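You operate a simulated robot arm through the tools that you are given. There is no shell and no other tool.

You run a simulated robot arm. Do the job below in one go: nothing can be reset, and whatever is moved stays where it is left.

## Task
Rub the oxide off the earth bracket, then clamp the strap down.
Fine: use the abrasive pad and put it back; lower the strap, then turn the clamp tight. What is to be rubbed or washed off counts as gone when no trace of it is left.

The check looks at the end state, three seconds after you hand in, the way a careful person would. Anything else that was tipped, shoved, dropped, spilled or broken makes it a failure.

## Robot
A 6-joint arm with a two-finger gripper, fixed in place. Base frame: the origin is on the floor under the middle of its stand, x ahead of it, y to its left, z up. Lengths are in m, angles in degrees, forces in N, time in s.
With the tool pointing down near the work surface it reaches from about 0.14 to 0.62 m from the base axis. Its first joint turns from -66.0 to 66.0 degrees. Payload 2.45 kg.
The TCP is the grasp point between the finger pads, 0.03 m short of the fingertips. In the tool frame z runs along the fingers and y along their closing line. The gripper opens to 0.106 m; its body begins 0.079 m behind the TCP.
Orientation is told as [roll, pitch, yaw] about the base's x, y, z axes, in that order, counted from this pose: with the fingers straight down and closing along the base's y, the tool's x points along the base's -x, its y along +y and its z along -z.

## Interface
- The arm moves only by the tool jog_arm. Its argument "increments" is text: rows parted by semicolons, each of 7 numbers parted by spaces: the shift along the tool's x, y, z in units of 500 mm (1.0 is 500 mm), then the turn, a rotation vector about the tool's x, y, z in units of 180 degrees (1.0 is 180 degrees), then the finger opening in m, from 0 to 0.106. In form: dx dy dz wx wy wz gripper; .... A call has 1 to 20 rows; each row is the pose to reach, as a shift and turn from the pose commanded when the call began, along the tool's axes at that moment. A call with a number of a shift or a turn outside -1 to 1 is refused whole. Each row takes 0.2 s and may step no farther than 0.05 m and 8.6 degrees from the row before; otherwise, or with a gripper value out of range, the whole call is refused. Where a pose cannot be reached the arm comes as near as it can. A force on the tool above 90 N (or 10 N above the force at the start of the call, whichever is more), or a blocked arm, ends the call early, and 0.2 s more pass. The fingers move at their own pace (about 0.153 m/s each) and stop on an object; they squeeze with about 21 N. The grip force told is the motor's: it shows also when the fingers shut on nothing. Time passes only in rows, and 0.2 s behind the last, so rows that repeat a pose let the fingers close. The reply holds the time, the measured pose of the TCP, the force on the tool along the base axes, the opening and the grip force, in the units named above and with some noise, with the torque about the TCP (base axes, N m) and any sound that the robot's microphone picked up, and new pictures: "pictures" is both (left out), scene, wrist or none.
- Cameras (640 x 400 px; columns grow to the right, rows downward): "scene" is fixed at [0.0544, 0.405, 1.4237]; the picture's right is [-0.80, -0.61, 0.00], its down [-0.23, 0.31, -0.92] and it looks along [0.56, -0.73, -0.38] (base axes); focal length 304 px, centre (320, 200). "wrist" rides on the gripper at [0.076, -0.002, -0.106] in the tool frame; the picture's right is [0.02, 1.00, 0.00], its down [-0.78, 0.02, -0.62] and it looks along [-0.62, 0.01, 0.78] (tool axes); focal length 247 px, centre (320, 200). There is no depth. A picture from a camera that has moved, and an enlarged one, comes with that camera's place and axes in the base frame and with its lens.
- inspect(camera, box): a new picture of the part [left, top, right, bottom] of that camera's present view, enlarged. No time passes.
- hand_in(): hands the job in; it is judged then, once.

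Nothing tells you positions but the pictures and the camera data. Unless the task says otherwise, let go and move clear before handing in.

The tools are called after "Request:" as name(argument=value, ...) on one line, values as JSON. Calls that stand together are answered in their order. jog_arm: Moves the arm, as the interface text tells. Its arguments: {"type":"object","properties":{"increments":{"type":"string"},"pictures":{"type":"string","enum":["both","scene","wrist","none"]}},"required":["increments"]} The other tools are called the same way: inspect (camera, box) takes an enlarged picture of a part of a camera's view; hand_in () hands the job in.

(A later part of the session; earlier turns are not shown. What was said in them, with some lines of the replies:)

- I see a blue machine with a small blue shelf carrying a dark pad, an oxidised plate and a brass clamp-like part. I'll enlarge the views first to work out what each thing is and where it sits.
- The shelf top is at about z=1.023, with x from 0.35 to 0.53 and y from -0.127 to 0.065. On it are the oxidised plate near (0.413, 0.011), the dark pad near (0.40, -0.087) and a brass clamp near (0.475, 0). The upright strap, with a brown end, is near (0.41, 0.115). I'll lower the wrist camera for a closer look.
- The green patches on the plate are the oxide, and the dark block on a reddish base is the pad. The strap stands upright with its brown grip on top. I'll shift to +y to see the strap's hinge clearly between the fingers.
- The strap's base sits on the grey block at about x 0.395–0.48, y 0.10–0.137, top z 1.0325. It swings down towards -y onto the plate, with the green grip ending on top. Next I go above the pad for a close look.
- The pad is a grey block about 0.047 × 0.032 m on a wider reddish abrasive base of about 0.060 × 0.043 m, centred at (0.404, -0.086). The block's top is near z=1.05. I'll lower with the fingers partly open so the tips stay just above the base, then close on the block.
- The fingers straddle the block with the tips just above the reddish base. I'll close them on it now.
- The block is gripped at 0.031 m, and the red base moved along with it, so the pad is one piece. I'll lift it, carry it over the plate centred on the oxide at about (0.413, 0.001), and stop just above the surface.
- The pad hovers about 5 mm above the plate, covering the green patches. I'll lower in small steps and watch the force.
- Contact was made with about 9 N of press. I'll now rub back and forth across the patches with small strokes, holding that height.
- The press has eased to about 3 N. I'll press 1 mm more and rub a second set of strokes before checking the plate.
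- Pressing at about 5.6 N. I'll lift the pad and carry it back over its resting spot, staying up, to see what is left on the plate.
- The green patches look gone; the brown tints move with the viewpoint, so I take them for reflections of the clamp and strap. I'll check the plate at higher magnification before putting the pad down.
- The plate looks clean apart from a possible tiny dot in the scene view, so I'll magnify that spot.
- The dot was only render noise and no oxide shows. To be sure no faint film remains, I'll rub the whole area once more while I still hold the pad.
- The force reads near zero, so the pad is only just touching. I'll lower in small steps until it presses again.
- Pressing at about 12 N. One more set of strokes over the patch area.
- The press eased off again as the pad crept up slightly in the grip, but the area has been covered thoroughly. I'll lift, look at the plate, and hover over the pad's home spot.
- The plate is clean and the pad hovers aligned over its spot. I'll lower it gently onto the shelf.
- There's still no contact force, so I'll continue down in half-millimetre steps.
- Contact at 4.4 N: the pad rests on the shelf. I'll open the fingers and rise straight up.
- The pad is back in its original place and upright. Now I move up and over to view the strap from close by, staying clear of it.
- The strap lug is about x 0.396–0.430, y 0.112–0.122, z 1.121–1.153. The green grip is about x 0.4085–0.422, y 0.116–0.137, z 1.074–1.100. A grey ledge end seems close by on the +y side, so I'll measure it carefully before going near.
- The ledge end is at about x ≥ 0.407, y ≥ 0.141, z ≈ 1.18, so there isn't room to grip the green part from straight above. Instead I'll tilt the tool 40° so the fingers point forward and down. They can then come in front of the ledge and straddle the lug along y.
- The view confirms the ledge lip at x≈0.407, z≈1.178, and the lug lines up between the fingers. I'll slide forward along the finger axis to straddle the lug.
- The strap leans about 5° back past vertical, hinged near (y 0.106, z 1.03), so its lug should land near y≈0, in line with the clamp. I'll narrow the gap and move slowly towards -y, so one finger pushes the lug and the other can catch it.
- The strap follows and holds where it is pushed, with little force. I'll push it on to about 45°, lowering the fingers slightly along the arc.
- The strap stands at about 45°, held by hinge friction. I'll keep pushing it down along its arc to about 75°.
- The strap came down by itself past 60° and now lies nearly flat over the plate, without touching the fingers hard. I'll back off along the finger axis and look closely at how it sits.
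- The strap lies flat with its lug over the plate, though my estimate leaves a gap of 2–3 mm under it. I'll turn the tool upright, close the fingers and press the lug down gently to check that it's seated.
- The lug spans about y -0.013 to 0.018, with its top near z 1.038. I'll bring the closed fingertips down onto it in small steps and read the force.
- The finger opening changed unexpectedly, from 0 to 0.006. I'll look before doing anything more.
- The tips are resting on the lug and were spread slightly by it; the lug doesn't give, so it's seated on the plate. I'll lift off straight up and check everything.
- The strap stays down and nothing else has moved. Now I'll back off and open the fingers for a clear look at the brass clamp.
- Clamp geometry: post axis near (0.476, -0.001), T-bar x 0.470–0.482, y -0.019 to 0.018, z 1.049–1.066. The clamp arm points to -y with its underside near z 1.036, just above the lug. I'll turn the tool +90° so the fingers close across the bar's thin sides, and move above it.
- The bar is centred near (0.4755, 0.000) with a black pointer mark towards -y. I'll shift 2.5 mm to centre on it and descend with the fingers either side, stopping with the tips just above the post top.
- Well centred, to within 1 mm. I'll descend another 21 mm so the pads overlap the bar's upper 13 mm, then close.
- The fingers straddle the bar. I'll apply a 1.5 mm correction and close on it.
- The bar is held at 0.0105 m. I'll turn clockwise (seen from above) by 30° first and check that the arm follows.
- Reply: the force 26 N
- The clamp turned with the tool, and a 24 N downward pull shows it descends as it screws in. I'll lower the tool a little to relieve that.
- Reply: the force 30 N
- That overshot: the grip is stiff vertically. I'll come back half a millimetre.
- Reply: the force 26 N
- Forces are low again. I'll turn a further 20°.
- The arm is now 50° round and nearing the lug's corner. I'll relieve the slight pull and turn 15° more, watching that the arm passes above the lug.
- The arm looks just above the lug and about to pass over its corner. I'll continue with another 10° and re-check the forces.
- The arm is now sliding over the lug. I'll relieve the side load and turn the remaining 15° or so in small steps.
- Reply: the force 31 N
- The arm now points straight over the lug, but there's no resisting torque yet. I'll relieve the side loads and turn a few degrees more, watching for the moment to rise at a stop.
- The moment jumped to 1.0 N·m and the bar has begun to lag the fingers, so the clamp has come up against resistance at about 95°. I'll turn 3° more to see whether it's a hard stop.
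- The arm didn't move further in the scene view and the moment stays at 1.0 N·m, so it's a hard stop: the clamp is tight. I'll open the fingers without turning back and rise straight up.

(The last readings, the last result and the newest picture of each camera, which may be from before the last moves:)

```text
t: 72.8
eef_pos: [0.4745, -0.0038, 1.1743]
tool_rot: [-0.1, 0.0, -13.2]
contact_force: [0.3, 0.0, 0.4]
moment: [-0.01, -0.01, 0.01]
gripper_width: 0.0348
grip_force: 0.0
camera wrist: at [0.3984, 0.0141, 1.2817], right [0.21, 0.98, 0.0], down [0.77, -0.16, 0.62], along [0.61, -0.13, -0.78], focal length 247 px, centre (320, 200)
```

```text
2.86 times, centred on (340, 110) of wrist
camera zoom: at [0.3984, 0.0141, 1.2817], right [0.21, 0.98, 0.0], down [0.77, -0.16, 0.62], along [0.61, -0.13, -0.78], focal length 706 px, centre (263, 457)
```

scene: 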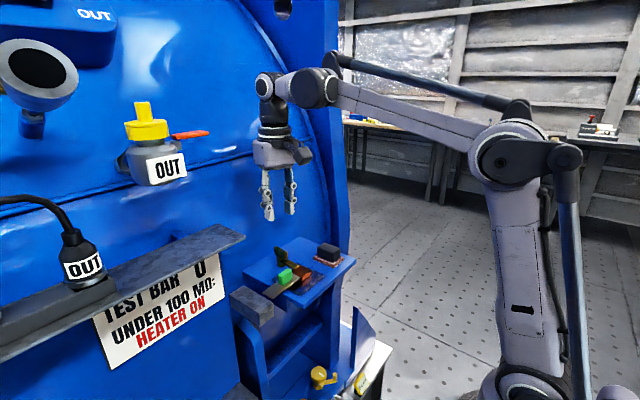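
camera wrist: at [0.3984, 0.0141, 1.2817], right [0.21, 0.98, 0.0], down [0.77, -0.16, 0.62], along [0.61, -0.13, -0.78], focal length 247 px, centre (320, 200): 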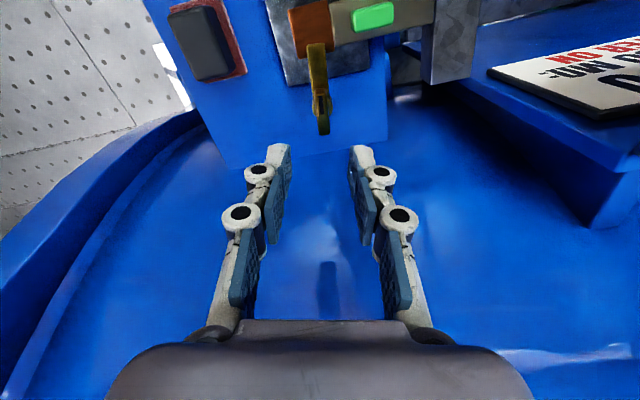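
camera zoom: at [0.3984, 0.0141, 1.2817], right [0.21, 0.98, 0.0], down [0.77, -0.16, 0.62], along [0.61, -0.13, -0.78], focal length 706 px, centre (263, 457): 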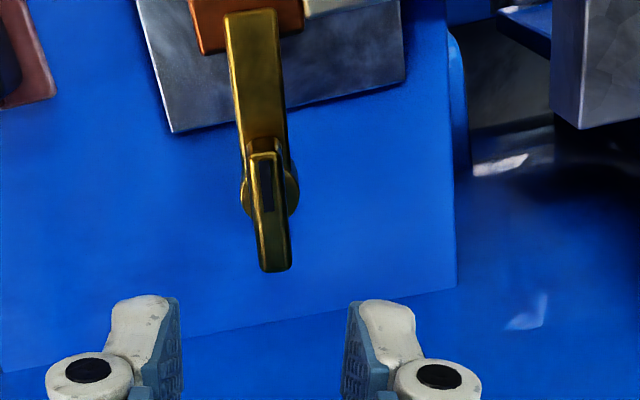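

The clamp arm stays over the lug, the pad is in place and the gripper is free. I'll raise and retract the arm, then take a last careful look.

Request:
jog_arm(increments="0 0 -0.09 0 0 0 0.06; 0 0 -0.18 0 0 0 0.106; 0.05 0.012 -0.25 0 0 0 0.106; 0.12 0.028 -0.3 0 0 0 0.106; 0.19 0.044 -0.33 0 0 0 0.106; 0.26 0.06 -0.35 0 0 0 0.106; 0.28 0.065 -0.35 0 0 0 0.106", pictures="both")

Request:
inspect(camera="scene", box=[225, 230, 365, 330])

Request:
inspect(camera="scene", box=[275, 250, 335, 295])

Request:
inspect(camera="wrist", box=[210, 40, 450, 190])

```text
t: 74.4
eef_pos: [0.3474, 0.0627, 1.3512]
tool_rot: [0.0, 0.1, -13.2]
contact_force: [0.0, 0.0, -0.7]
moment: [-0.03, 0.01, 0.03]
gripper_width: 0.1057
grip_force: 0.2
out of reach, approached as far as the arm can: row 4
camera wrist: at [0.2733, 0.0787, 1.4573], right [0.21, 0.98, 0.0], down [0.77, -0.16, 0.62], along [0.61, -0.13, -0.78], focal length 247 px, centre (320, 200)
```

scene: 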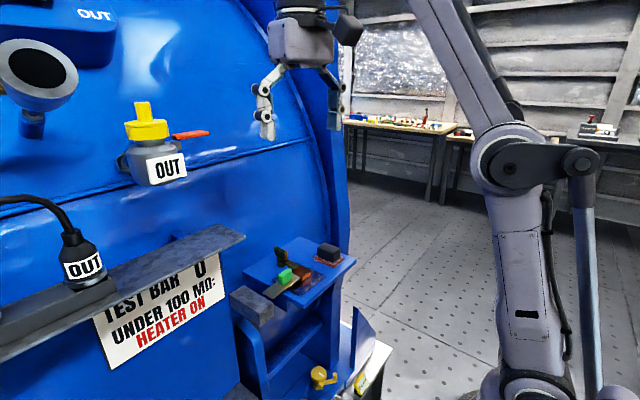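
wrist: 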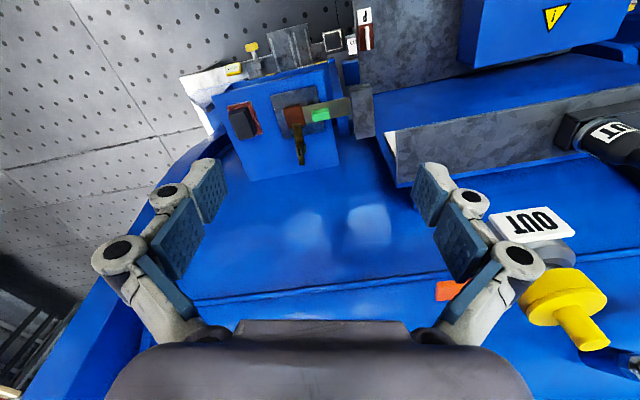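

```text
4.00 times, centred on (295, 280) of scene
camera zoom: at [0.0544, 0.405, 1.4237], right [-0.8, -0.61, 0.0], down [-0.23, 0.31, -0.92], along [0.56, -0.73, -0.38], focal length 1217 px, centre (420, -120)
```

zoom: 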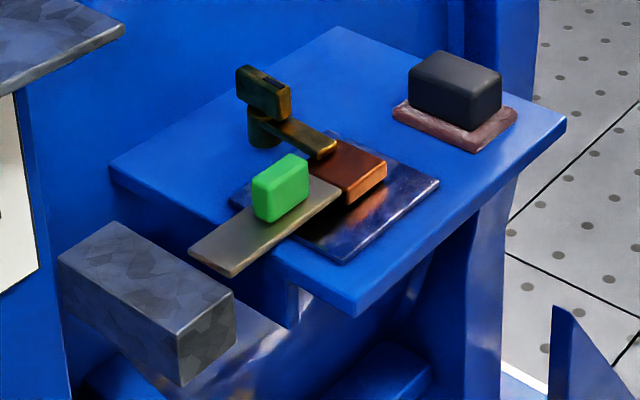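

```text
8.89 times, centred on (305, 272) of scene
camera zoom: at [0.0544, 0.405, 1.4237], right [-0.8, -0.61, 0.0], down [-0.23, 0.31, -0.92], along [0.56, -0.73, -0.38], focal length 2705 px, centre (453, -444)
```

zoom: 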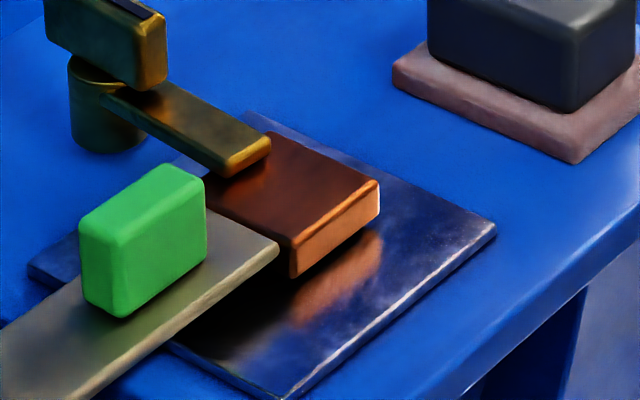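

```text
2.67 times, centred on (330, 115) of wrist
camera zoom: at [0.2733, 0.0787, 1.4573], right [0.21, 0.98, 0.0], down [0.77, -0.16, 0.62], along [0.61, -0.13, -0.78], focal length 659 px, centre (293, 427)
```

zoom: 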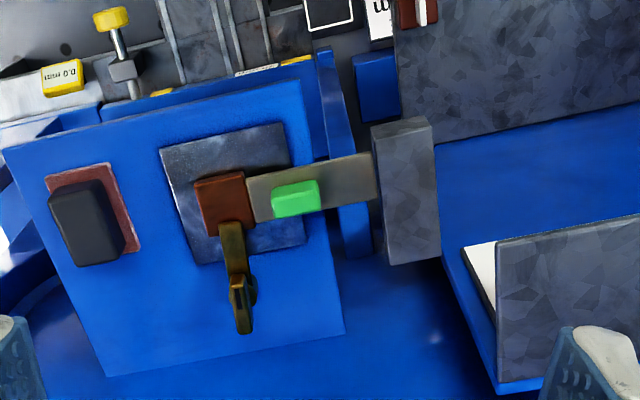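

The layout looks right, but I want to make sure the lug actually sits on the plate and the clamp arm on the lug, so I'll zoom in on those contact lines.

Request:
inspect(camera="scene", box=[292, 262, 316, 280])

Request:
inspect(camera="scene", box=[282, 255, 306, 273])

Request:
inspect(camera="scene", box=[255, 270, 305, 302])

```text
16.00 times, centred on (304, 271) of scene
camera zoom: at [0.0544, 0.405, 1.4237], right [-0.8, -0.61, 0.0], down [-0.23, 0.31, -0.92], along [0.56, -0.73, -0.38], focal length 4869 px, centre (576, -936)
```

zoom: 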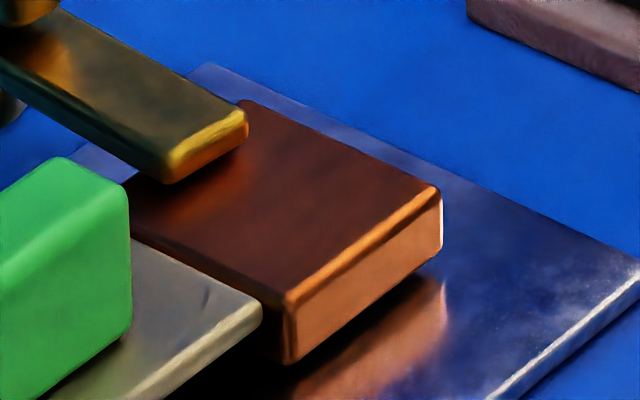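

```text
16.00 times, centred on (294, 264) of scene
camera zoom: at [0.0544, 0.405, 1.4237], right [-0.8, -0.61, 0.0], down [-0.23, 0.31, -0.92], along [0.56, -0.73, -0.38], focal length 4869 px, centre (736, -824)
```

zoom: 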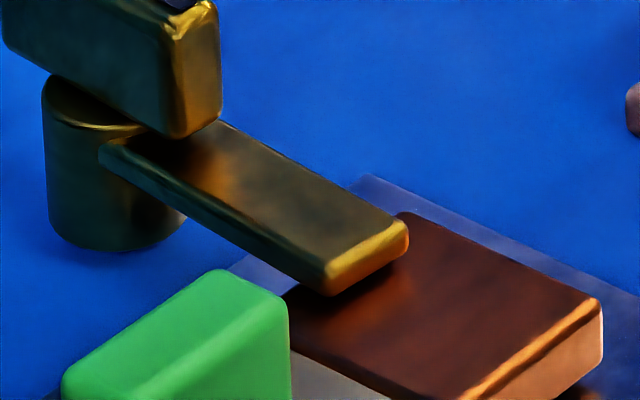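

```text
12.50 times, centred on (280, 286) of scene
camera zoom: at [0.0544, 0.405, 1.4237], right [-0.8, -0.61, 0.0], down [-0.23, 0.31, -0.92], along [0.56, -0.73, -0.38], focal length 3804 px, centre (820, -875)
```

zoom: 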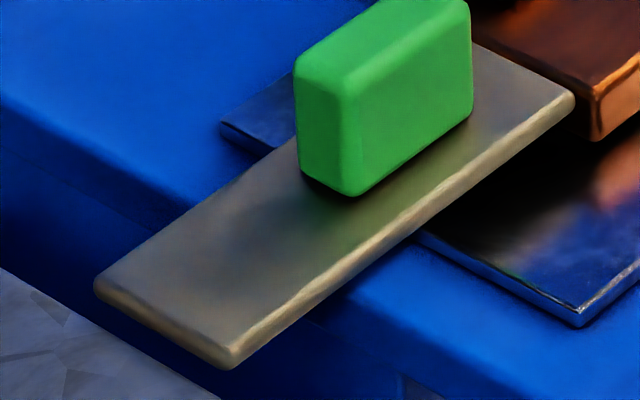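

The strap is exactly level and has not moved, so it's at the bottom of its travel, with the arm closed over the lug. A few pale specks show near the plate's corner, so I'll check that they aren't leftover oxide.

Request:
inspect(camera="scene", box=[306, 266, 330, 284])

Request:
inspect(camera="wrist", box=[265, 82, 329, 142])

Request:
inspect(camera="scene", box=[286, 276, 310, 294])

```text
16.00 times, centred on (318, 275) of scene
camera zoom: at [0.0544, 0.405, 1.4237], right [-0.8, -0.61, 0.0], down [-0.23, 0.31, -0.92], along [0.56, -0.73, -0.38], focal length 4869 px, centre (352, -1000)
```

zoom: 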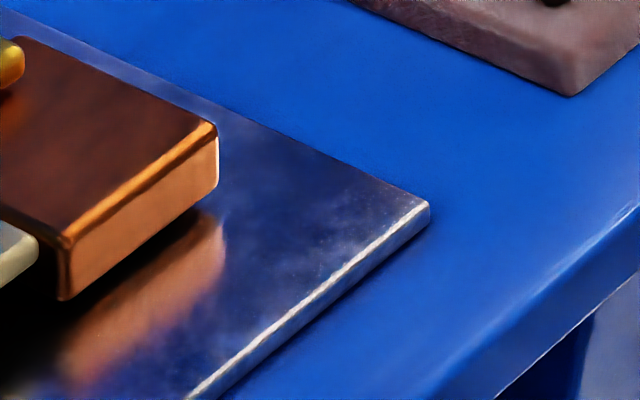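

```text
6.67 times, centred on (297, 112) of wrist
camera zoom: at [0.2733, 0.0787, 1.4573], right [0.21, 0.98, 0.0], down [0.77, -0.16, 0.62], along [0.61, -0.13, -0.78], focal length 1646 px, centre (473, 787)
```

zoom: 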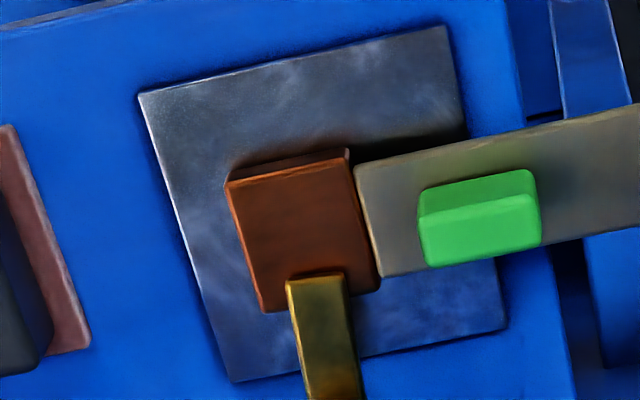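

```text
16.00 times, centred on (298, 285) of scene
camera zoom: at [0.0544, 0.405, 1.4237], right [-0.8, -0.61, 0.0], down [-0.23, 0.31, -0.92], along [0.56, -0.73, -0.38], focal length 4869 px, centre (672, -1160)
```

zoom: 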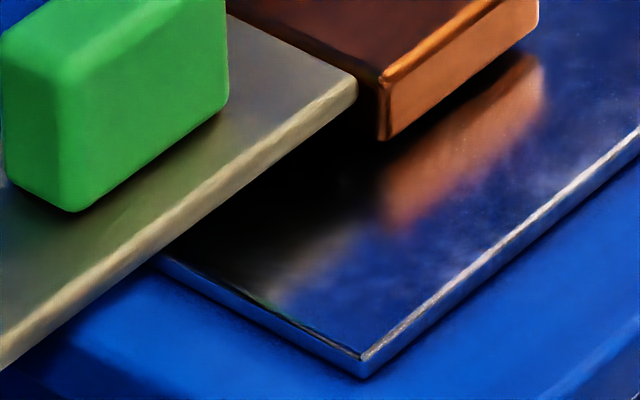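

The specks are only surface texture, and the plate is clean. The pad is back in place, the strap lies level at the end of its travel, and the clamp is turned to its stop over the lug. The gripper is open and well clear, so I'm handing in.

Request:
hand_in()

```text
The job is handed in.
```

I've handed the job in. In the last pictures the bracket was clean and the strap was clamped down over it.

- **Oxide:** I rubbed the bracket several times. Enlarged views afterwards showed no green left; the remaining brown tints look like reflections of the clamp and strap.
- **Pad:** it is back in its original place, and pictures before and after match closely.
- **Strap:** I pushed it to about 45° and beyond, and it dropped the last part by itself. It now lies level over the bracket. The pictures suggest a gap of about 2 mm under its end, and it didn't move when I pressed on it. I take that as the bottom of its travel.
- **Clamp:** I turned it clockwise about 95° to a hard stop. It resisted with about 1 N·m and would not turn further, with its arm over the end of the strap.

I saw nothing else tipped, moved or dropped. The gripper is open and well clear.
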